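You operate a simulated robot arm through the tools that you are given. There is no shell and no other tool. Be economical: measure what you need, move in short steps, check, and stop when the job is done.

The job below is to be done with a simulated two-armed robot. You get a single attempt, and the scene is never put back.

TASK
Shut the spares drawer. Take the cardboard core with the green band on the steel worktop of the tool trolley and put it away on the shelf three of the core rack. Put the square-footed dummy block on the fitting bench away on the sorting bench. Put the green tamp block on the shelf two of the stock rack. Do these in any order. Set down upright: green tamp block.

The check looks at the end state, three seconds after you hand in, the way a careful person would. Anything else that was tipped, shoved, dropped, spilled or broken makes it a failure.

THE ROBOT
Two 7-joint arms with two-finger parallel grippers on one trunk, on a base that drives. Base frame: it is fixed to the floor where the robot stands at the start and does not move with it; the origin is under the middle of the robot, x ahead of it, y to its left, z up. Units: m, degrees, N and s.
The left shoulder is at the start at [0.11, 0.169, 1.528], the right one opposite. With the tool pointing down near the work surface each hand reaches from about 0.3 to 0.68 m from the robot's upright axis, wherever it stands, measured 20 degrees to its own side. Places, roughly: cardboard core with the green band (6x6x15 cm) [1.2, -0.4, 0.9]; green tamp block [-5.5, -1.5, 0.75]; shelf three of the core rack [-3.9, 5.1, 1.2]; shelf two of the stock rack [-5.3, 0.7, 0.8]; sorting bench [-4.3, -1.9, 0.8]; spares drawer [0.8, 0, 0.6]; square-footed dummy block [-0.75, -0.75, 0.75]. Payload 1.57 kg a hand.
Tool frame (each hand has its own): the origin (TCP) lies between the finger pads and is the grasp point; the fingertips stand 0.03 m ahead of it; z points along the fingers, y is the line along which they close. Largest opening 0.08 m; finger width 0.017, thickness 0.012; the body of the gripper, 0.04 by 0.082 m, starts 0.08 m behind the TCP.
Orientation is told as [roll, pitch, yaw] about the base's x, y, z axes, in that order, counted from this pose: with the fingers straight down and closing along the base's y, the tool's x points along the base's -x, its y along +y and its z along -z.

THE INTERFACE
- The arms move only by the tool play_rows. It takes "left_targets", "right_targets" or both (then of equal length, played together; a hand with none holds still); each is text: rows parted by semicolons, each of 6 numbers parted by spaces: the shift along the tool's x, y, z in m, then the turn, a rotation vector about the tool's x, y, z in degrees. In form: dx dy dz rx ry rz; .... A call has 1 to 8 rows; each row shifts and turns the commanded pose from where the row before left it, along the tool's axes as they then stand. "left_claw" and "right_claw" are, for a hand that has rows, the opening in per cent of the stroke, from 0 (shut) to 100 (fully open), set as the call begins (left out, the last holds). A row lasts 0.2 s, in which the tool goes at most 0.05 m and 8.6 degrees; a call with a longer step from one row to the next is refused whole, and so is a gripper value outside its range. A pose out of reach is approached as far as the arm can. The call stops where the force on the tool passes 40 N (or 10 N more than at its start, if that is more) or the arm is blocked; 0.2 s more then pass. Each finger travels about 0.072 m/s and halts on what it meets, pressing with about 37 N; the grip force reading is that of the motor and also rises with nothing between the fingers. The clock runs only during rows and for 0.2 s after the last one: add rows that do not move to give the fingers time. The reply holds the time, the measured pose of the TCP, the force on the tool along the base axes, the opening and the grip force, in the units named above and with some noise, with the torque about the TCP (base axes, N m) and any sound that the robot's microphone picked up, and new pictures: "pictures" is both (left out), scene, wrist or none (wrist: the cameras of the hands that moved).
- Cameras (640 x 400 px; columns grow to the right, rows downward): "scene" is now at [0.1065, -0.0594, 1.697]; the picture's right is [-0.92, -0.40, 0.00], its down [-0.35, 0.81, -0.47] and it looks along [0.19, -0.43, -0.88] (base axes); focal length 225 px, centre (320, 200). "left" rides on the left gripper at [0.072, 0.007, -0.122] in its tool frame; the picture's right is [-0.09, 1.00, 0.00], its down [-0.84, -0.08, -0.54] and it looks along [-0.54, -0.05, 0.84] (tool axes); focal length 238 px, centre (320, 200). "right" rides on the right gripper at [0.072, -0.007, -0.122] in its tool frame; the picture's right is [0.09, 1.00, 0.00], its down [-0.84, 0.08, -0.54] and it looks along [-0.54, 0.05, 0.84] (tool axes); focal length 238 px, centre (320, 200). There is no depth. A picture from a camera that has moved, and an enlarged one, comes with that camera's place and axes in the base frame and with its lens.
- raise_lower(by): slides the trunk up (or, below 0, down) by that many m; the arms and the scene camera ride with it, the base frame stays. It gives what a move gives, with no picture.
- base_move(legs): drives the robot by 1 to 6 legs, each [ahead, left, turn to the left] in m, m and degrees, along the robot's own axes; the way and the turn of a leg run together, so that a leg with both is an arc; at most 1.5 m and 180 degrees a leg. The arms and the cameras ride along, it lands a little off, and it stops where it bumps. It gives what a move gives, and a new picture of the scene camera.
- aim_head(pan, tilt): turns the head with the scene camera to pan (to the left, within 86 degrees either way) and tilt (down, from -29 to 69), counted from straight ahead of the robot. It gives what a move gives, and a new picture of the scene camera.
- inspect(camera, box): a new picture of the part [left, top, right, bottom] of that camera's present view, enlarged. It takes no simulated time.
- finish_job(): hands the job in; it is judged then, once.

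Work in short steps. Places have to be worked out from the pictures, the camera data and where the tool is seen: move nearer, look again, correct. Check each grasp and each placing, and mend what went wrong. You have 165 turns and 260 pictures in all, those below and enlarged ones among them. Open the grippers and draw the arms clear of the work before you hand the job in, unless the task says otherwise.

The tools are called after "Emit:" as a command line: name --argument value ..., lists and objects as JSON in quotes. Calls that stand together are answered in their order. play_rows: Moves the arms, as the interface text tells. Its arguments: {"type":"object","properties":{"left_targets":{"type":"string"},"left_claw":{"type":"number"},"right_targets":{"type":"string"},"right_claw":{"type":"number"},"pictures":{"type":"string","enum":["both","scene","wrist","none"]}},"required":[]} The other tools are called the same way: raise_lower (by) slides the trunk up or down; base_move (legs) drives the base; aim_head (pan, tilt) turns the head that bears the scene camera; inspect (camera, box) takes an enlarged picture of a part of a camera's view; finish_job () hands the job in.

At the start:

```text
time: 0.0
left_tcp_pos: [0.5887, -0.0778, 1.0298]
left_orientation: [0.1, -0.1, 0.1]
left_wrist_force: [-0.6, 0.7, 0.1]
left_torque: [-0.01, 0.02, 0.0]
left_finger_gap: 0.0799
left_gripper_force: 0.0
right_tcp_pos: [0.4183, -0.5747, 1.0485]
right_orientation: [0.0, 0.0, 0.0]
right_wrist_force: [0.4, 0.2, 0.7]
right_torque: [0.0, 0.03, 0.0]
right_finger_gap: 0.08
right_gripper_force: 0.0
trunk travel left (down, up): [-0.842, 0.048]
robot x, y, heading: [0.0004, -0.0019, -0.1]
head pan, tilt: [-66.5, 61.8]
```

scene: 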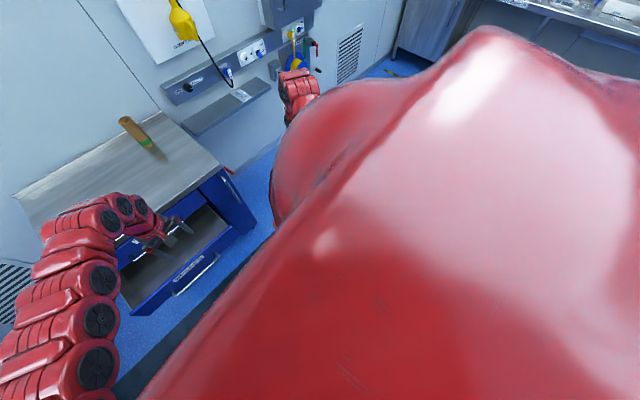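
right: 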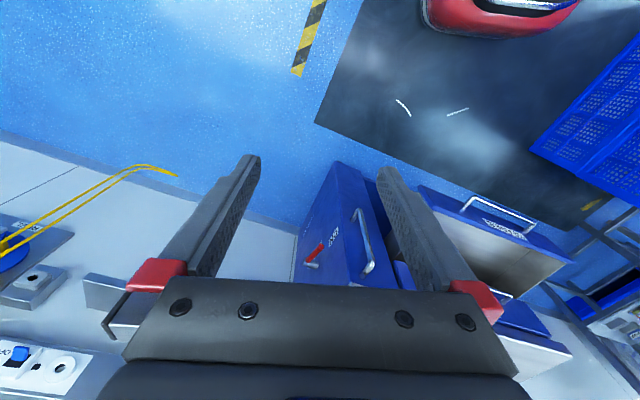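
left: 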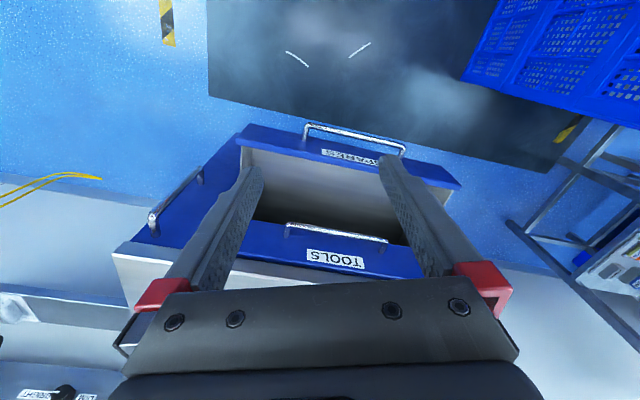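

The trolley with the open spares drawer lies ahead; I aim the head at it for a better view.

Emit:
aim_head --pan 0 --tilt 45

Emit:
aim_head --pan -30 --tilt 35

```text
time: 1.4
left_tcp_pos: [0.5874, -0.0766, 1.0303]
left_orientation: [-0.1, 0.1, 0.1]
left_wrist_force: [0.2, 1.0, 0.2]
left_torque: [-0.03, 0.01, 0.01]
left_finger_gap: 0.08
left_gripper_force: 0.2
right_tcp_pos: [0.4181, -0.5747, 1.0483]
right_orientation: [-0.1, 0.0, 0.0]
right_wrist_force: [-0.7, -0.9, 0.1]
right_torque: [0.01, -0.03, 0.02]
right_finger_gap: 0.0799
right_gripper_force: 0.1
trunk travel left (down, up): [-0.842, 0.048]
robot x, y, heading: [0.0059, 0.0013, -0.1]
head pan, tilt: [0.0, 45.0]
camera scene: at [0.162, -0.0003, 1.7185], right [0.0, -1.0, 0.0], down [-0.71, 0.0, -0.71], along [0.71, 0.0, -0.71], focal length 225 px, centre (320, 200)
```

scene: 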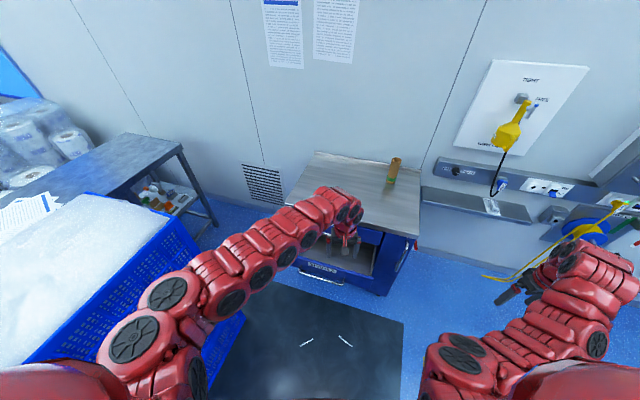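

```text
time: 2.3
left_tcp_pos: [0.5888, -0.0766, 1.0298]
left_orientation: [0.0, 0.0, 0.0]
left_wrist_force: [-0.5, 0.6, -1.0]
left_torque: [-0.04, -0.01, -0.01]
left_finger_gap: 0.08
left_gripper_force: 0.0
right_tcp_pos: [0.4185, -0.575, 1.0484]
right_orientation: [0.0, 0.1, 0.1]
right_wrist_force: [0.2, 0.5, 1.0]
right_torque: [-0.01, -0.01, 0.02]
right_finger_gap: 0.0798
right_gripper_force: 0.0
trunk travel left (down, up): [-0.842, 0.048]
robot x, y, heading: [0.0027, 0.002, -0.1]
head pan, tilt: [-30.0, 35.0]
camera scene: at [0.157, -0.0441, 1.7333], right [-0.5, -0.87, 0.0], down [-0.5, 0.29, -0.82], along [0.71, -0.41, -0.57], focal length 225 px, centre (320, 200)
```

scene: 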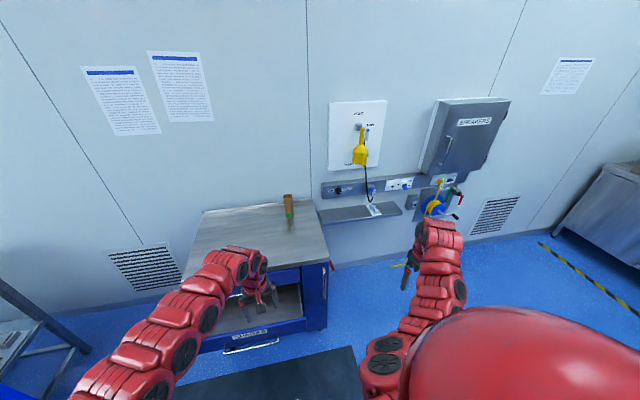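

Drawer front seems about x 0.64–0.83 with the trolley yawed ~18°. Before lowering the trunk I check the left side for clearance (crate).

Emit:
aim_head --pan 40 --tilt 45

Emit:
inspect --camera "left" --box '[80, 80, 560, 380]'

```text
time: 3.7
left_tcp_pos: [0.5875, -0.077, 1.03]
left_orientation: [0.0, 0.0, 0.1]
left_wrist_force: [-0.1, -0.3, 0.1]
left_torque: [0.01, 0.01, -0.01]
left_finger_gap: 0.08
left_gripper_force: 0.1
right_tcp_pos: [0.4178, -0.5757, 1.0493]
right_orientation: [0.1, 0.1, 0.0]
right_wrist_force: [-0.2, 0.4, -0.2]
right_torque: [-0.03, -0.02, 0.07]
right_finger_gap: 0.08
right_gripper_force: 0.0
trunk travel left (down, up): [-0.842, 0.048]
robot x, y, heading: [0.0017, -0.0012, -0.1]
head pan, tilt: [40.0, 45.0]
camera scene: at [0.143, 0.052, 1.7186], right [0.64, -0.77, 0.0], down [-0.54, -0.45, -0.71], along [0.54, 0.45, -0.71], focal length 225 px, centre (320, 200)
```

scene: 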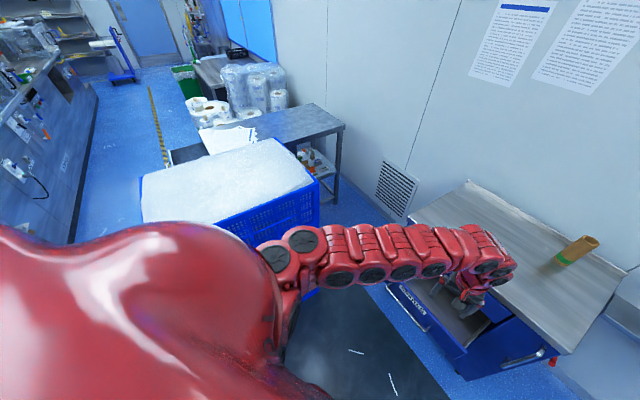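

```text
1.33 times, centred on (320, 230) of left
camera zoom: at [0.5153, -0.0702, 1.1525], right [0.09, 1.0, 0.0], down [0.84, -0.08, 0.54], along [0.54, -0.05, -0.84], focal length 318 px, centre (320, 160)
```

zoom: 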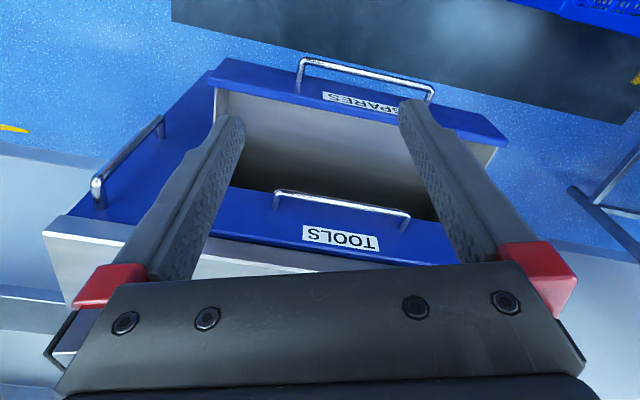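

The crate is ~0.75 m to the left, so clear. I pull the left hand back slightly, close it and lower the trunk so it faces the drawer front.

Emit:
play_rows --left_targets "0.04 0 0 0 0 0;0.02 0 0 0 0 0;0 0 0 0 0 0;0 0 0 0 0 0" --left_claw 0 --pictures "none"

Emit:
raise_lower --by -0.38

Emit:
aim_head --pan 0 --tilt 45

Emit:
inspect --camera "left" --box '[0, 0, 640, 400]'

```text
time: 4.7
left_tcp_pos: [0.5783, -0.0786, 1.0298]
left_orientation: [0.0, 0.0, 0.1]
left_wrist_force: [0.7, 0.4, -0.6]
left_torque: [0.02, 0.01, 0.02]
left_finger_gap: 0.0002
left_gripper_force: 21.9
left hand out of reach, approached as far as the arm can: row 1, 2
right_tcp_pos: [0.4178, -0.5762, 1.0484]
right_orientation: [0.0, -0.1, -0.1]
right_wrist_force: [-1.0, -0.2, -0.1]
right_torque: [0.01, -0.05, 0.05]
right_finger_gap: 0.0801
right_gripper_force: 0.1
trunk travel left (down, up): [-0.842, 0.048]
robot x, y, heading: [0.001, 0.0005, -0.1]
head pan, tilt: [40.0, 45.0]
```

```text
time: 8.4
left_tcp_pos: [0.5786, -0.0783, 0.6503]
left_orientation: [0.0, 0.0, 0.1]
left_wrist_force: [-0.1, 0.2, 0.2]
left_torque: [0.02, 0.02, 0.03]
left_finger_gap: 0.0001
left_gripper_force: 21.0
right_tcp_pos: [0.4174, -0.5755, 0.6679]
right_orientation: [-0.1, 0.1, 0.1]
right_wrist_force: [0.1, 0.1, 0.9]
right_torque: [0.01, -0.01, -0.01]
right_finger_gap: 0.0801
right_gripper_force: 0.1
trunk travel left (down, up): [-0.462, 0.428]
robot x, y, heading: [-0.0003, -0.0023, -0.0]
head pan, tilt: [40.0, 45.0]
```

```text
time: 9.5
left_tcp_pos: [0.5781, -0.0782, 0.6491]
left_orientation: [0.0, -0.1, 0.0]
left_wrist_force: [0.2, 0.1, -0.3]
left_torque: [0.01, 0.03, -0.02]
left_finger_gap: 0.0
left_gripper_force: 21.6
right_tcp_pos: [0.4178, -0.5762, 0.6684]
right_orientation: [0.0, 0.0, 0.0]
right_wrist_force: [0.7, -1.2, -0.7]
right_torque: [-0.02, 0.0, 0.01]
right_finger_gap: 0.0801
right_gripper_force: 0.1
trunk travel left (down, up): [-0.462, 0.428]
robot x, y, heading: [0.0031, -0.0024, 0.0]
head pan, tilt: [0.0, 45.0]
camera scene: at [0.162, -0.0001, 1.3386], right [0.0, -1.0, 0.0], down [-0.71, 0.0, -0.71], along [0.71, 0.0, -0.71], focal length 225 px, centre (320, 200)
```

scene: 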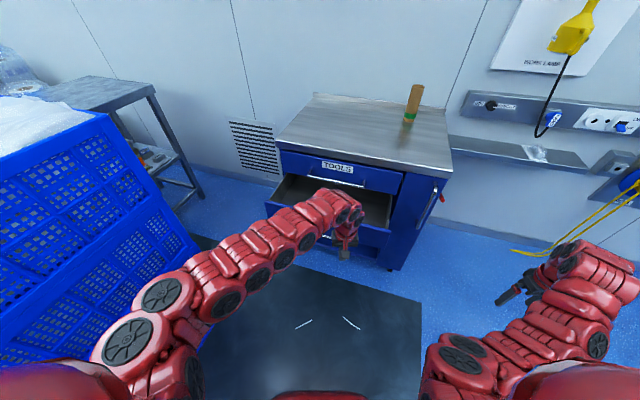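

```text
1.00 times, centred on (320, 200) of left (not enlarged: the box is as wide or as high as the picture)
camera zoom: at [0.5053, -0.0702, 0.7725], right [0.09, 1.0, 0.0], down [0.84, -0.08, 0.54], along [0.54, -0.05, -0.84], focal length 238 px, centre (320, 200)
```

zoom: 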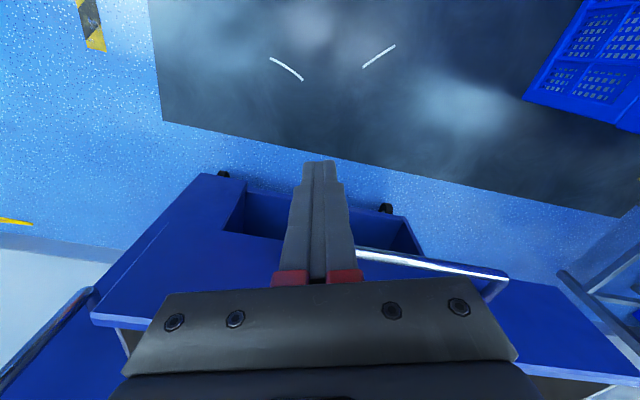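

Triangulation puts the drawer front top at z≈0.67, centre (0.735, -0.01), handle at z≈0.594, yaw 19°. I shift left in front of the centre, yaw to face it and begin pitching the tips forward.

Emit:
play_rows --left_targets "0 0.05 0 0 0 0;0 0.05 0 0 0 0;0 0 0 0 0 6.4;0 0 0 0 0 6.3;0 0 0 0 0 6.3;0 0 0 0 -8.5 0;0 0 0 0 -8.5 0;0 0 0 0 -8.5 0" --pictures "none"

Emit:
play_rows --left_targets "0 0 0 0 -8.5 0;0 0 0 0 -8.5 0;0 0 0 0 -8.5 0;0 0 0 0 0 0" --pictures "both"

```text
time: 11.3
left_tcp_pos: [0.6601, -0.0038, 0.5985]
left_orientation: [0.0, -25.6, -19.0]
left_wrist_force: [-1.0, 0.7, 1.2]
left_torque: [-0.03, 0.03, -0.02]
left_finger_gap: 0.0
left_gripper_force: 21.4
left hand out of reach, approached as far as the arm can: row 1, 2, 6, 7, 8
right_tcp_pos: [0.418, -0.576, 0.6686]
right_orientation: [0.0, 0.0, 0.1]
right_wrist_force: [0.4, 0.6, -1.1]
right_torque: [0.02, 0.02, -0.04]
right_finger_gap: 0.0797
right_gripper_force: 0.1
trunk travel left (down, up): [-0.462, 0.428]
robot x, y, heading: [-0.0021, -0.0022, -0.1]
head pan, tilt: [0.0, 45.0]
```

```text
time: 12.3
left_tcp_pos: [0.7313, -0.0199, 0.6311]
left_orientation: [-0.1, -51.2, -19.0]
left_wrist_force: [0.0, -0.1, -0.4]
left_torque: [-0.01, 0.0, 0.02]
left_finger_gap: 0.0
left_gripper_force: 21.4
left hand out of reach, approached as far as the arm can: row 1, 2, 3
right_tcp_pos: [0.4181, -0.5762, 0.6695]
right_orientation: [0.0, -0.1, 0.0]
right_wrist_force: [-0.8, -0.3, -1.1]
right_torque: [0.05, 0.0, 0.02]
right_finger_gap: 0.0798
right_gripper_force: 0.0
trunk travel left (down, up): [-0.462, 0.428]
robot x, y, heading: [0.0004, 0.0017, 0.0]
head pan, tilt: [0.0, 45.0]
camera scene: at [0.1615, -0.0005, 1.3387], right [0.0, -1.0, 0.0], down [-0.71, 0.0, -0.71], along [0.71, 0.0, -0.71], focal length 225 px, centre (320, 200)
camera left: at [0.6, 0.0319, 0.6521], right [0.38, 0.92, 0.07], down [0.07, -0.11, 0.99], along [0.92, -0.37, -0.11], focal length 238 px, centre (320, 200)
```

scene: 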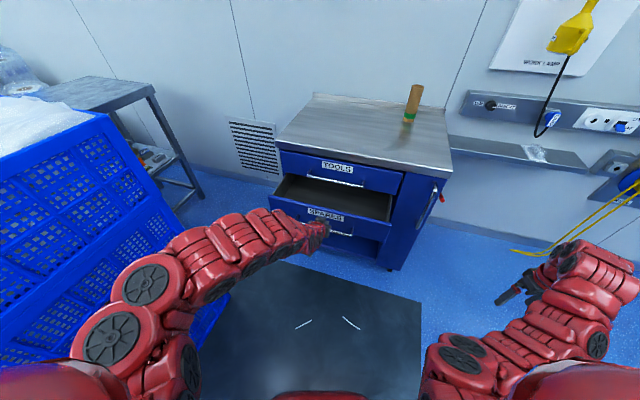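
left: 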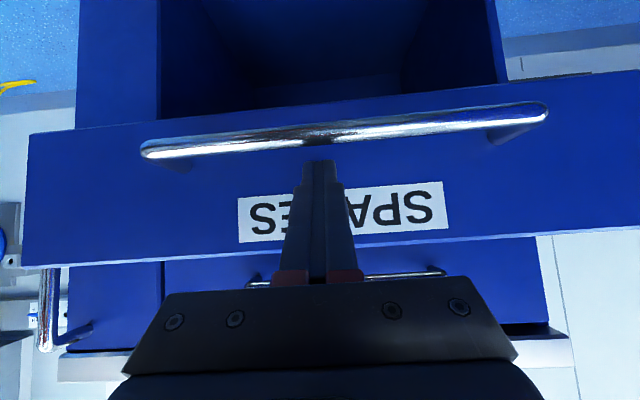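

The closed tips face the drawer label above the handle, near contact. I push along the drawer's slide direction.

Emit:
play_rows --left_targets "-0.0189 0 0.0233 0 0 0;-0.0189 0 0.0233 0 0 0;-0.0189 0 0.0233 0 0 0" --pictures "wrist"

```text
time: 13.1
left_tcp_pos: [0.8156, -0.0491, 0.6282]
left_orientation: [0.2, -50.9, -18.9]
left_wrist_force: [0.2, -0.4, -0.6]
left_torque: [-0.03, 0.02, 0.01]
left_finger_gap: 0.0
left_gripper_force: 21.5
right_tcp_pos: [0.4184, -0.5758, 0.667]
right_orientation: [0.0, 0.1, 0.0]
right_wrist_force: [0.7, 0.1, -0.1]
right_torque: [-0.03, 0.01, 0.0]
right_finger_gap: 0.0799
right_gripper_force: 0.0
trunk travel left (down, up): [-0.462, 0.428]
robot x, y, heading: [-0.0037, 0.0035, 0.3]
head pan, tilt: [0.0, 45.0]
camera left: at [0.6849, 0.0032, 0.6512], right [0.38, 0.92, 0.07], down [0.08, -0.11, 0.99], along [0.92, -0.37, -0.11], focal length 238 px, centre (320, 200)
```

left: 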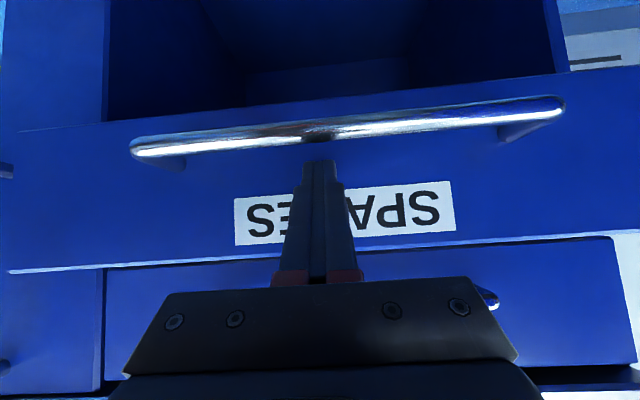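

The drawer is sliding along with little resistance; I keep pushing.

Emit:
play_rows --left_targets "-0.0189 0 0.0233 0 0 0;-0.0189 0 0.0233 0 0 0;-0.0126 0 0.0155 0 0 0" --pictures "both"

```text
time: 13.5
left_tcp_pos: [0.8275, -0.0588, 0.6129]
left_orientation: [-0.8, -48.8, -18.2]
left_wrist_force: [2.5, -0.4, 3.0]
left_torque: [0.14, 0.34, 0.07]
left_finger_gap: 0.0
left_gripper_force: 21.0
left hand out of reach, approached as far as the arm can: row 1, 2
right_tcp_pos: [0.4173, -0.5757, 0.6676]
right_orientation: [0.0, -0.1, 0.0]
right_wrist_force: [-0.6, 0.7, 0.6]
right_torque: [-0.01, 0.06, -0.02]
right_finger_gap: 0.0801
right_gripper_force: 0.0
trunk travel left (down, up): [-0.462, 0.428]
robot x, y, heading: [0.0024, -0.0011, 0.1]
head pan, tilt: [0.0, 45.0]
stopped in row 2 (left hand): the force on the tool passed its limit at 77 N (the readings are from after the stop); the commanded pose is now the measured one
camera scene: at [0.1623, -0.0009, 1.3385], right [0.0, -1.0, 0.0], down [-0.71, 0.0, -0.71], along [0.71, 0.0, -0.71], focal length 225 px, centre (320, 200)
camera left: at [0.6972, -0.0058, 0.6399], right [0.38, 0.92, 0.06], down [0.11, -0.11, 0.99], along [0.92, -0.37, -0.15], focal length 238 px, centre (320, 200)
```

scene: 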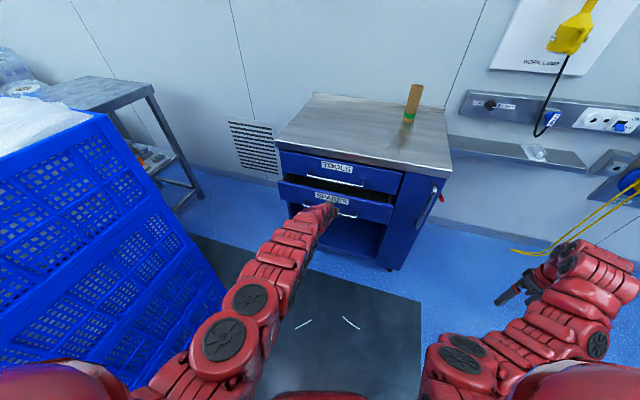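
left: 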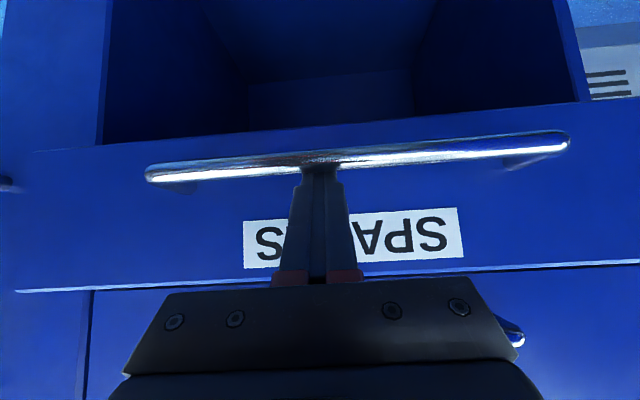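

The arm is at its reach limit and the tip touched the handle bar. I retract, then drive the base forward a bit.

Emit:
play_rows --left_targets "-0.015 0 -0.018 0 0 0;0.026 0 -0.032 0 0 0;0.026 0 -0.032 0 0 0;0.026 0 -0.032 0 0 0;0.026 0 -0.032 0 0 0;0 0 0 0 0 0" --pictures "none"

Emit:
base_move --legs '[[0.18, -0.06, 0]]'

Emit:
inspect --camera "left" --box '[0, 0, 640, 400]'

```text
time: 14.9
left_tcp_pos: [0.726, -0.0195, 0.6263]
left_orientation: [-0.8, -48.9, -18.0]
left_wrist_force: [0.9, -0.9, 0.4]
left_torque: [-0.02, -0.01, -0.01]
left_finger_gap: 0.0001
left_gripper_force: 20.8
left hand out of reach, approached as far as the arm can: row 4, 5
right_tcp_pos: [0.4179, -0.5762, 0.6674]
right_orientation: [0.1, -0.1, -0.1]
right_wrist_force: [-0.2, 1.0, -0.2]
right_torque: [0.03, 0.0, -0.02]
right_finger_gap: 0.08
right_gripper_force: 0.1
trunk travel left (down, up): [-0.462, 0.428]
robot x, y, heading: [-0.0012, 0.0017, 0.1]
head pan, tilt: [0.0, 45.0]
```

```text
time: 16.3
left_tcp_pos: [0.8627, -0.0667, 0.6269]
left_orientation: [-0.8, -48.4, -18.1]
left_wrist_force: [-18.5, 4.1, 20.3]
left_torque: [0.15, 0.07, -0.04]
left_finger_gap: 0.0
left_gripper_force: 21.8
right_tcp_pos: [0.5575, -0.622, 0.6687]
right_orientation: [0.0, -0.2, 0.0]
right_wrist_force: [-0.1, -0.3, 0.2]
right_torque: [-0.02, -0.01, 0.0]
right_finger_gap: 0.0798
right_gripper_force: 0.1
trunk travel left (down, up): [-0.462, 0.428]
robot x, y, heading: [0.1421, -0.0501, -0.3]
head pan, tilt: [0.0, 45.0]
stopped in leg 1: the force on the tool passed its limit at 898 N (the readings are from after the stop); the commanded pose is now the measured one
camera scene: at [0.2985, -0.0468, 1.339], right [0.0, -1.0, 0.0], down [-0.7, 0.0, -0.71], along [0.71, 0.0, -0.7], focal length 225 px, centre (320, 200)
```

scene: 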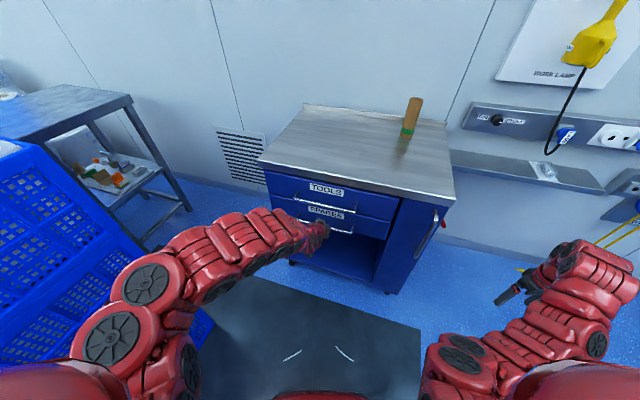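

```text
1.00 times, centred on (320, 200) of left (not enlarged: the box is as wide or as high as the picture)
camera zoom: at [0.7324, -0.0146, 0.6535], right [0.38, 0.92, 0.06], down [0.12, -0.11, 0.99], along [0.92, -0.37, -0.15], focal length 238 px, centre (320, 200)
```

zoom: 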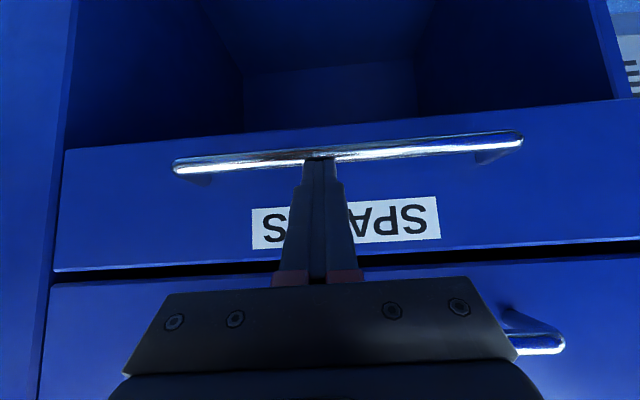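

A firm bump occurred; I look closer whether the drawer is shut.

Emit:
inspect --camera "scene" --box '[240, 140, 480, 290]'

```text
2.67 times, centred on (360, 215) of scene
camera zoom: at [0.2985, -0.0468, 1.339], right [0.0, -1.0, 0.0], down [-0.7, 0.0, -0.71], along [0.71, 0.0, -0.7], focal length 599 px, centre (213, 160)
```

zoom: 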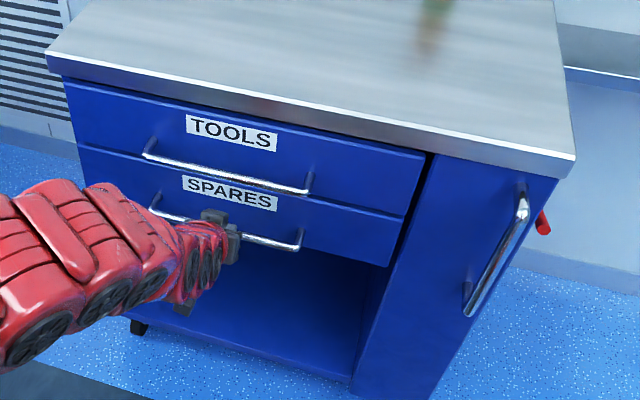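

It looks nearly flush; I give it a further gentle push with the arm to find the stop.

Emit:
play_rows --left_targets "-0.0130 0 0.0150 0 0 0;-0.0130 0 0.0150 0 0 0;-0.0130 0 0.0150 0 0 0" --pictures "wrist"

Emit:
inspect --camera "scene" --box '[240, 140, 480, 290]'

```text
time: 16.6
left_tcp_pos: [0.8629, -0.0674, 0.6259]
left_orientation: [-0.7, -47.9, -18.2]
left_wrist_force: [-38.7, 8.8, 41.7]
left_torque: [-0.24, 0.42, 0.26]
left_finger_gap: 0.0001
left_gripper_force: 21.0
right_tcp_pos: [0.5542, -0.6214, 0.672]
right_orientation: [0.1, -0.5, 0.1]
right_wrist_force: [-0.7, -0.1, -0.2]
right_torque: [0.04, -0.02, 0.01]
right_finger_gap: 0.0802
right_gripper_force: 0.0
trunk travel left (down, up): [-0.462, 0.428]
robot x, y, heading: [0.1409, -0.0445, 0.1]
head pan, tilt: [0.0, 45.0]
stopped in row 1 (left hand): the force on the tool passed its limit at 54 N (the readings are from after the stop); the commanded pose is now the measured one
camera left: at [0.733, -0.0154, 0.6551], right [0.38, 0.92, 0.06], down [0.13, -0.12, 0.98], along [0.92, -0.36, -0.16], focal length 238 px, centre (320, 200)
```

left: 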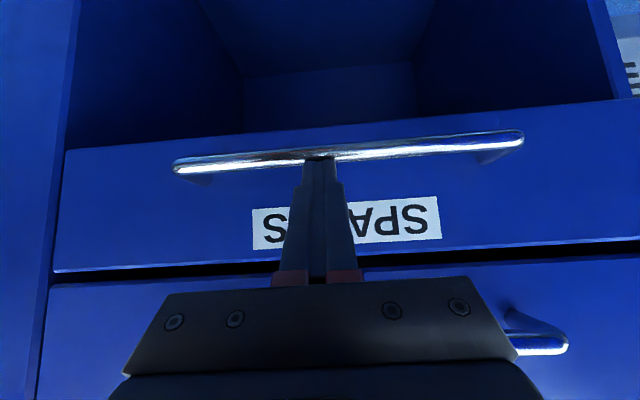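

```text
2.67 times, centred on (360, 215) of scene
camera zoom: at [0.2925, -0.0463, 1.3402], right [0.0, -1.0, 0.0], down [-0.7, 0.0, -0.71], along [0.71, 0.0, -0.7], focal length 599 px, centre (213, 160)
```

zoom: 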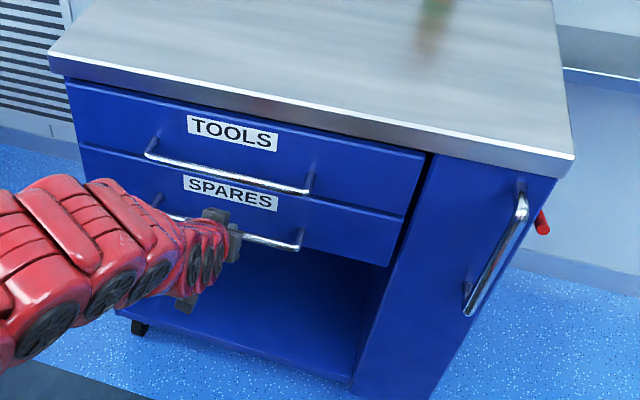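

Blocked firmly and the panel edges are continuous with the TOOLS drawer: it's shut. I retract the left hand, back off a little and raise the trunk.

Emit:
play_rows --left_targets "-0.008 0 -0.010 0 0 0;0.026 0 -0.032 0 0 0;0.026 0 -0.032 0 0 0;0.026 0 -0.032 0 0 0" --pictures "none"

Emit:
base_move --legs '[[-0.12, 0, 0]]'

Emit:
raise_lower --by 0.4

Emit:
inspect --camera "scene" --box '[240, 100, 480, 250]'

```text
time: 17.6
left_tcp_pos: [0.8567, -0.0617, 0.6169]
left_orientation: [-0.2, -49.6, -18.6]
left_wrist_force: [-38.9, 6.5, 40.8]
left_torque: [-0.14, -0.35, 0.02]
left_finger_gap: 0.0
left_gripper_force: 21.8
left hand out of reach, approached as far as the arm can: row 2, 3, 4
right_tcp_pos: [0.5539, -0.6214, 0.6725]
right_orientation: [0.0, -0.4, 0.1]
right_wrist_force: [0.0, 0.4, -0.1]
right_torque: [-0.01, -0.03, 0.0]
right_finger_gap: 0.0801
right_gripper_force: 0.0
trunk travel left (down, up): [-0.462, 0.428]
robot x, y, heading: [0.1414, -0.0496, 0.0]
head pan, tilt: [0.0, 45.0]
stopped in row 4 (left hand): the force on the tool passed its limit at 79 N (the readings are from after the stop); the commanded pose is now the measured one
```

```text
time: 18.8
left_tcp_pos: [0.7396, -0.0612, 0.6115]
left_orientation: [-0.5, -49.0, -18.6]
left_wrist_force: [-0.4, -0.3, 0.5]
left_torque: [0.04, 0.02, -0.02]
left_finger_gap: 0.0
left_gripper_force: 21.0
right_tcp_pos: [0.4377, -0.6236, 0.6678]
right_orientation: [0.1, -0.1, 0.1]
right_wrist_force: [0.4, 0.1, -0.4]
right_torque: [0.0, -0.06, 0.01]
right_finger_gap: 0.0799
right_gripper_force: 0.1
trunk travel left (down, up): [-0.462, 0.428]
robot x, y, heading: [0.0231, -0.049, 0.1]
head pan, tilt: [0.0, 45.0]
camera scene: at [0.182, -0.0476, 1.3387], right [0.0, -1.0, 0.0], down [-0.71, 0.0, -0.71], along [0.71, 0.0, -0.71], focal length 225 px, centre (320, 200)
```

scene: 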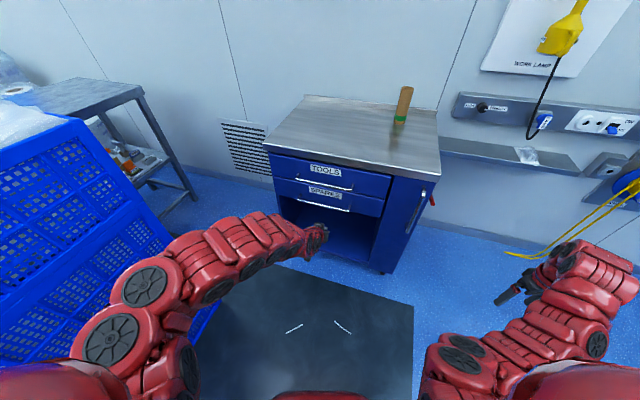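

```text
time: 22.6
left_tcp_pos: [0.7403, -0.0622, 1.0103]
left_orientation: [-0.5, -48.9, -18.6]
left_wrist_force: [0.7, -0.5, -0.3]
left_torque: [0.01, 0.02, 0.0]
left_finger_gap: 0.0001
left_gripper_force: 20.9
right_tcp_pos: [0.439, -0.6235, 1.0669]
right_orientation: [0.0, -0.1, 0.0]
right_wrist_force: [-0.3, 0.4, 0.0]
right_torque: [0.01, 0.02, -0.04]
right_finger_gap: 0.08
right_gripper_force: 0.0
trunk travel left (down, up): [-0.862, 0.028]
robot x, y, heading: [0.0197, -0.05, -0.2]
head pan, tilt: [0.0, 45.0]
```

```text
2.67 times, centred on (360, 175) of scene
camera zoom: at [0.1834, -0.0477, 1.7385], right [0.0, -1.0, 0.0], down [-0.71, 0.0, -0.71], along [0.71, 0.0, -0.71], focal length 599 px, centre (213, 267)
```

zoom: 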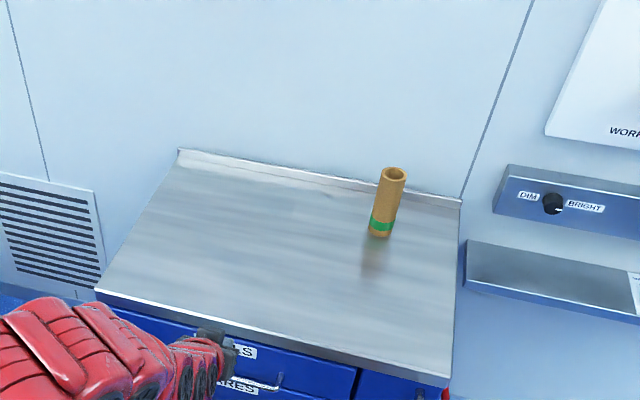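

Drawer is shut; core stands at about (1.215, -0.43), table z≈0.83. I tuck the left hand back to vertical and to the left, then drive nearer the trolley.

Emit:
play_rows --left_targets "0 0 0 0 8.2 0;0 0 0 0 8.2 0;0 0 0 0 8.2 0;0 0 0 0 8.2 0;0 0 0 0 8.2 0;0 0 0 0 8.2 0;0 0.05 -0.02 0 0 0;0 0.05 -0.02 0 0 0" --right_targets "0 0 -0.02 0 -8 0;0 0 0 0 -8 0;0 0 0 0 -8 0;0 0 0 0 -8 0;0 0 0 0 -8 0;0 0 0 0 -8 0;0 0 0 0 0 0;0 0 0 0 0 0" --pictures "none"

Emit:
play_rows --left_targets "0.03 0.04 -0.02 0 0 0;0.03 0.04 -0.02 0 0 0;0.03 0.04 0 0 0 0;0.03 0.04 0 0 0 0" --pictures "none"

Emit:
base_move --legs '[[0.35, -0.2, 0]]'

```text
refused: row 7 steps farther than a row can; nothing moved
```

```text
refused: row 1 steps farther than a row can; nothing moved
```

```text
time: 25.2
left_tcp_pos: [1.0891, -0.2653, 1.0109]
left_orientation: [-0.4, -49.0, -18.7]
left_wrist_force: [-0.2, 0.5, 0.5]
left_torque: [-0.04, -0.03, 0.04]
left_finger_gap: 0.0
left_gripper_force: 21.3
right_tcp_pos: [0.7851, -0.8251, 1.0672]
right_orientation: [0.2, 0.0, -0.2]
right_wrist_force: [-0.4, -0.7, 0.3]
right_torque: [0.0, 0.0, -0.01]
right_finger_gap: 0.08
right_gripper_force: 0.1
trunk travel left (down, up): [-0.862, 0.028]
robot x, y, heading: [0.3689, -0.2464, -0.1]
head pan, tilt: [0.0, 45.0]
camera scene: at [0.5315, -0.2488, 1.7387], right [0.0, -1.0, 0.0], down [-0.71, 0.0, -0.71], along [0.71, 0.0, -0.71], focal length 225 px, centre (320, 200)
```

scene: 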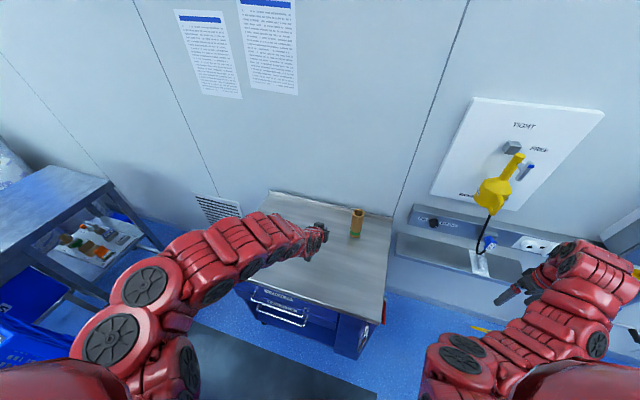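

The refused rows left the hands as they were, but nothing was touched. I now retract the left hand up and back, with smaller steps.

Emit:
play_rows --left_targets "0.01 0 -0.045 0 0 0;0.01 0 -0.045 0 0 0;0 0 0 0 8.2 0;0 0 0 0 8.2 0;0 0 0 0 8.2 0;0 0 0 0 8.2 0;0 0 0 0 8.2 0;0 0 0 0 8.2 0" --right_targets "0 0 0 0 -8 0;0 0 0 0 -8 0;0 0 0 0 -8 0;0 0 0 0 -8 0;0 0 0 0 -8 0;0 0 0 0 -8 0;0 0 0 0 0 0;0 0 0 0 0 0" --pictures "none"

Emit:
play_rows --left_targets "0.02 0.045 0 0 0 0;0.02 0.045 0 0 0 0;0.02 0.045 0 0 0 0;0.02 0.045 0 0 0 0;0 0.045 0 0 0 0" --pictures "scene"

Emit:
inspect --camera "right" --box '[0, 0, 640, 400]'

```text
time: 27.0
left_tcp_pos: [1.0533, -0.2593, 1.0242]
left_orientation: [-2.5, -3.1, -19.4]
left_wrist_force: [-0.7, -0.3, -1.0]
left_torque: [-0.01, -0.03, 0.01]
left_finger_gap: 0.0001
left_gripper_force: 21.5
left hand out of reach, approached as far as the arm can: row 1, 2, 7, 8
right_tcp_pos: [0.7859, -0.8246, 1.0701]
right_orientation: [0.0, -48.0, -0.2]
right_wrist_force: [-0.1, 0.0, -0.2]
right_torque: [0.0, -0.03, 0.02]
right_finger_gap: 0.0799
right_gripper_force: 0.1
trunk travel left (down, up): [-0.862, 0.028]
robot x, y, heading: [0.3726, -0.251, -0.1]
head pan, tilt: [0.0, 45.0]
```

```text
time: 28.2
left_tcp_pos: [1.0535, -0.0204, 1.0099]
left_orientation: [-2.5, -3.0, -19.4]
left_wrist_force: [-0.5, 0.5, -0.4]
left_torque: [-0.06, 0.0, -0.04]
left_finger_gap: 0.0002
left_gripper_force: 21.0
right_tcp_pos: [0.7858, -0.8233, 1.0691]
right_orientation: [0.0, -48.0, -0.2]
right_wrist_force: [-0.5, -0.8, -0.4]
right_torque: [-0.02, 0.03, -0.01]
right_finger_gap: 0.0802
right_gripper_force: 0.0
trunk travel left (down, up): [-0.862, 0.028]
robot x, y, heading: [0.3685, -0.249, -0.2]
head pan, tilt: [0.0, 45.0]
camera scene: at [0.533, -0.2471, 1.7385], right [0.0, -1.0, 0.0], down [-0.71, 0.0, -0.71], along [0.71, 0.0, -0.71], focal length 225 px, centre (320, 200)
```

scene: 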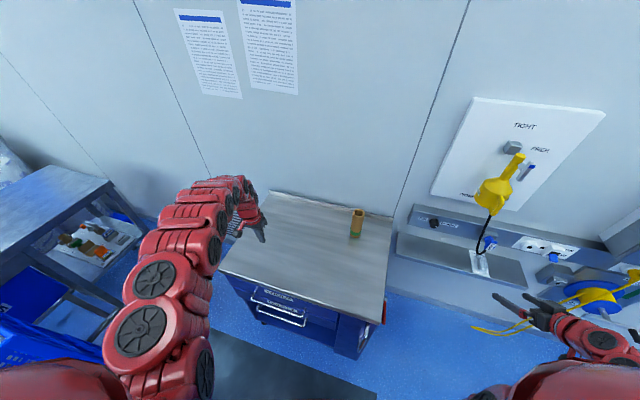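

```text
1.00 times, centred on (320, 200) of right (not enlarged: the box is as wide or as high as the picture)
camera zoom: at [0.6487, -0.8307, 1.0956], right [-0.06, 1.0, -0.07], down [0.16, 0.08, 0.98], along [0.99, 0.05, -0.16], focal length 238 px, centre (320, 200)
```

zoom: 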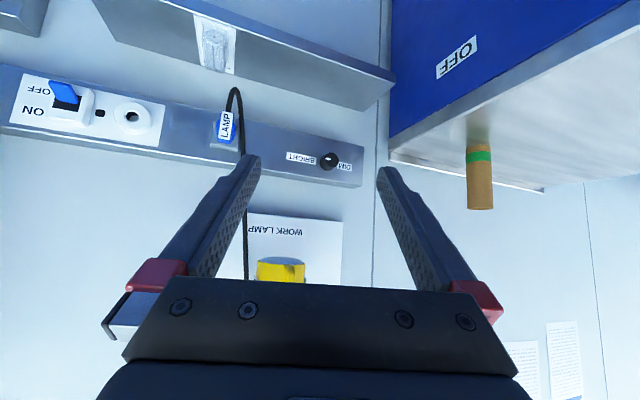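

From the wrist view the core is at about (1.205, -0.405), base z≈0.84. I bring the pitched right hand in line with it at safe height.

Emit:
play_rows --right_targets "-0.0134 0.045 0.0149 0 0 0;-0.0134 0.045 0.0149 0 0 0;-0.0134 0.045 0.0149 0 0 0;-0.0134 0.045 0.0149 0 0 0;-0.0134 0.045 0.0149 0 0 0;-0.0134 0.045 0.0149 0 0 0;-0.0134 0.045 0.0149 0 0 0;-0.0134 0.045 0.0149 0 0 0" --pictures "none"

Emit:
play_rows --right_targets "-0.0134 0.045 0.0149 0 0 0;0 0.01 0 0 0 0;0 0 0 0 0 0" --pictures "wrist"

```text
time: 30.0
left_tcp_pos: [1.0533, -0.0208, 1.01]
left_orientation: [-2.5, -3.0, -19.4]
left_wrist_force: [-1.1, 0.5, 0.4]
left_torque: [0.02, 0.03, -0.02]
left_finger_gap: 0.0
left_gripper_force: 21.2
right_tcp_pos: [0.948, -0.4643, 1.0678]
right_orientation: [0.1, -48.1, -0.3]
right_wrist_force: [0.3, 0.2, -0.2]
right_torque: [-0.01, 0.04, 0.02]
right_finger_gap: 0.0798
right_gripper_force: 0.1
trunk travel left (down, up): [-0.862, 0.028]
robot x, y, heading: [0.3698, -0.2497, -0.1]
head pan, tilt: [0.0, 45.0]
```

```text
time: 30.8
left_tcp_pos: [1.0533, -0.021, 1.0104]
left_orientation: [-2.5, -3.2, -19.4]
left_wrist_force: [0.0, -0.2, 0.0]
left_torque: [0.06, -0.03, -0.02]
left_finger_gap: 0.0
left_gripper_force: 21.2
right_tcp_pos: [0.9677, -0.4127, 1.069]
right_orientation: [0.2, -48.1, -0.3]
right_wrist_force: [-0.2, -0.5, 0.2]
right_torque: [0.02, -0.03, -0.01]
right_finger_gap: 0.08
right_gripper_force: 0.0
trunk travel left (down, up): [-0.862, 0.028]
robot x, y, heading: [0.3718, -0.2482, -0.1]
head pan, tilt: [0.0, 45.0]
camera right: at [0.83, -0.4184, 1.096], right [-0.06, 1.0, -0.07], down [0.16, 0.07, 0.98], along [0.99, 0.05, -0.16], focal length 238 px, centre (320, 200)
```

right: 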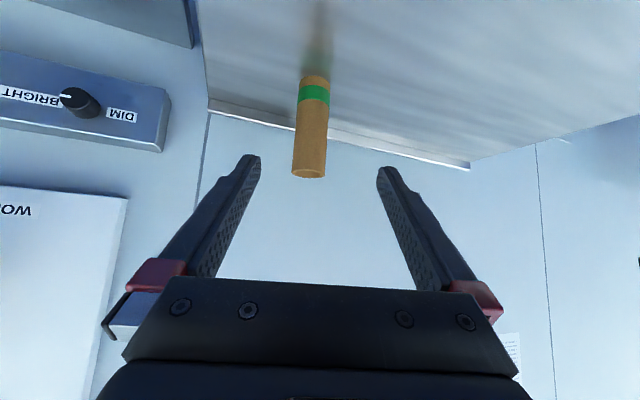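

Core axis ≈(1.195, -0.421), base z≈0.843. I move along to just short of straddling it, shifting 8 mm right.

Emit:
play_rows --right_targets "-0.0089 -0.002 0.0431 0 0 0;-0.0089 -0.002 0.0431 0 0 0;-0.0089 -0.002 0.0431 0 0 0;-0.0089 -0.002 0.0431 0 0 0;0 0 0 0 0 0" --pictures "wrist"

```text
time: 32.0
left_tcp_pos: [1.0527, -0.0208, 1.0098]
left_orientation: [-2.4, -3.1, -19.3]
left_wrist_force: [-1.1, -0.6, -0.2]
left_torque: [-0.01, 0.02, 0.02]
left_finger_gap: 0.0002
left_gripper_force: 21.3
right_tcp_pos: [1.1204, -0.4189, 0.9791]
right_orientation: [0.0, -48.1, -0.2]
right_wrist_force: [0.1, -0.5, -0.1]
right_torque: [0.0, -0.02, -0.02]
right_finger_gap: 0.0802
right_gripper_force: 0.1
trunk travel left (down, up): [-0.862, 0.028]
robot x, y, heading: [0.3709, -0.2485, -0.1]
head pan, tilt: [0.0, 45.0]
camera right: at [0.9818, -0.4262, 1.0064], right [-0.06, 1.0, -0.07], down [0.16, 0.08, 0.98], along [0.99, 0.05, -0.16], focal length 238 px, centre (320, 200)
```

right: 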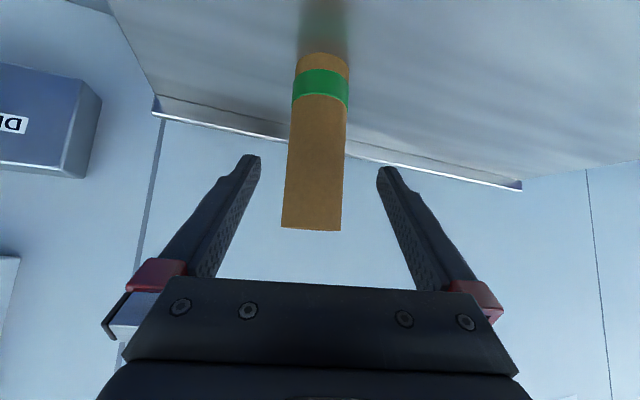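

Alignment is good (core y≈-0.423). I advance to straddle the core.

Emit:
play_rows --right_targets "-0.0108 -0.002 0.0373 0 0 0;-0.0108 -0.002 0.0373 0 0 0;0 0 0 0 0 0" --pictures "wrist"

```text
time: 32.8
left_tcp_pos: [1.0519, -0.0212, 1.0096]
left_orientation: [-2.4, -3.2, -19.5]
left_wrist_force: [0.7, -0.2, -0.7]
left_torque: [0.0, -0.07, -0.01]
left_finger_gap: 0.0002
left_gripper_force: 21.2
right_tcp_pos: [1.1895, -0.4224, 0.948]
right_orientation: [0.1, -48.2, -0.3]
right_wrist_force: [-0.4, -1.0, 0.3]
right_torque: [0.01, 0.0, -0.01]
right_finger_gap: 0.0799
right_gripper_force: 0.1
trunk travel left (down, up): [-0.862, 0.028]
robot x, y, heading: [0.374, -0.251, -0.5]
head pan, tilt: [0.0, 45.0]
camera right: at [1.0517, -0.4302, 0.9745], right [-0.06, 1.0, -0.07], down [0.15, 0.08, 0.99], along [0.99, 0.05, -0.16], focal length 238 px, centre (320, 200)
```

right: 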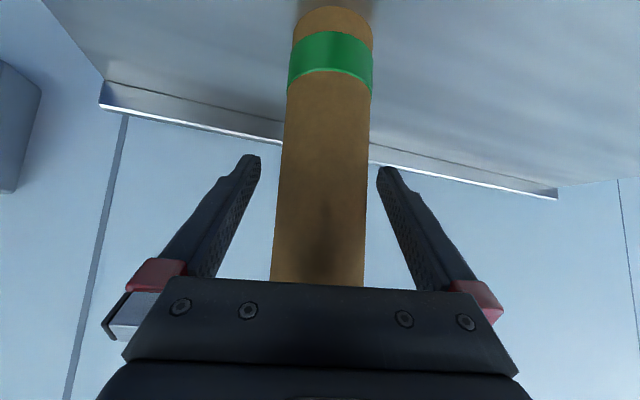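

The core is between the fingers; closing.

Emit:
play_rows --right_targets "-0.003 0 0.005 0 0 0;0 0 0 0 0 0;0 0 0 0 0 0;0 0 0 0 0 0" --right_claw 0 --pictures "wrist"

```text
time: 33.8
left_tcp_pos: [1.0542, -0.0211, 1.0107]
left_orientation: [-2.5, -3.1, -19.4]
left_wrist_force: [0.4, 0.2, 0.5]
left_torque: [0.02, 0.01, 0.01]
left_finger_gap: 0.0
left_gripper_force: 21.2
right_tcp_pos: [1.1948, -0.423, 0.9449]
right_orientation: [0.2, -48.0, -0.1]
right_wrist_force: [0.7, 0.1, 0.0]
right_torque: [0.01, -0.01, -0.01]
right_finger_gap: 0.051
right_gripper_force: 36.9
trunk travel left (down, up): [-0.862, 0.028]
robot x, y, heading: [0.3698, -0.2448, -0.4]
head pan, tilt: [0.0, 45.0]
camera right: at [1.0578, -0.4301, 0.9722], right [-0.06, 1.0, -0.07], down [0.16, 0.08, 0.98], along [0.99, 0.05, -0.16], focal length 238 px, centre (320, 200)
```

right: 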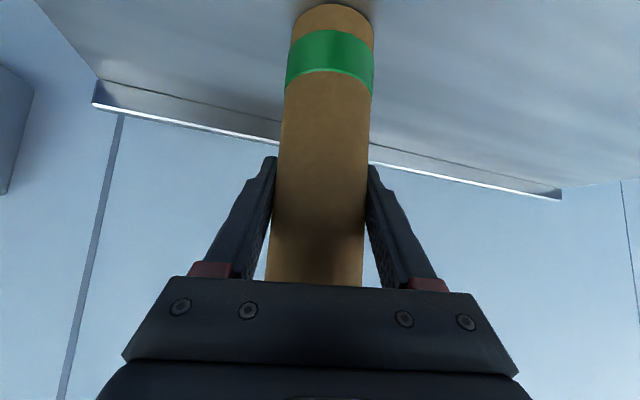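

Gripped at 51 mm. Lift 0.1 m and check.

Emit:
play_rows --right_targets "-0.0248 0 -0.0223 0 0 0;-0.0248 0 -0.0223 0 0 0;-0.0248 0 -0.0223 0 0 0;0 0 0 0 0 0" --pictures "both"

```text
time: 34.8
left_tcp_pos: [1.054, -0.022, 1.01]
left_orientation: [-2.4, -3.0, -19.3]
left_wrist_force: [0.8, -0.4, -0.4]
left_torque: [0.01, 0.01, 0.0]
left_finger_gap: 0.0
left_gripper_force: 21.5
right_tcp_pos: [1.1971, -0.4237, 1.0443]
right_orientation: [0.2, -48.0, -0.3]
right_wrist_force: [-0.1, 0.0, -1.3]
right_torque: [-0.02, 0.01, 0.01]
right_finger_gap: 0.0508
right_gripper_force: 36.5
trunk travel left (down, up): [-0.862, 0.028]
robot x, y, heading: [0.3681, -0.2509, -0.4]
head pan, tilt: [0.0, 45.0]
camera scene: at [0.5328, -0.2493, 1.7385], right [0.0, -1.0, 0.0], down [-0.71, 0.0, -0.71], along [0.71, 0.0, -0.71], focal length 225 px, centre (320, 200)
camera right: at [1.0584, -0.4303, 1.0712], right [-0.06, 1.0, -0.07], down [0.16, 0.08, 0.98], along [0.99, 0.05, -0.16], focal length 238 px, centre (320, 200)
```

scene: 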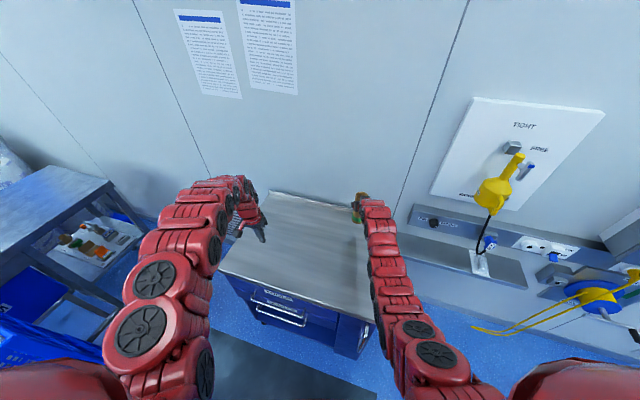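
right: 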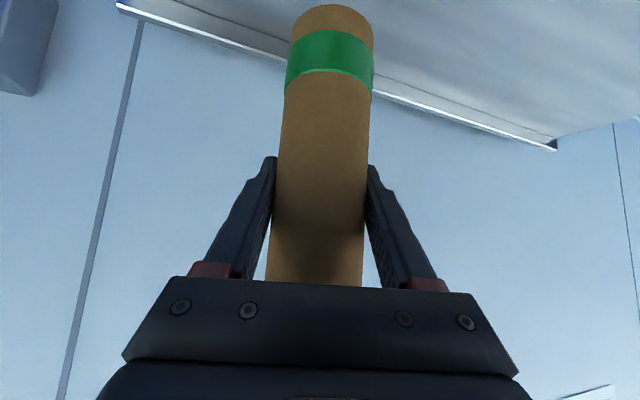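

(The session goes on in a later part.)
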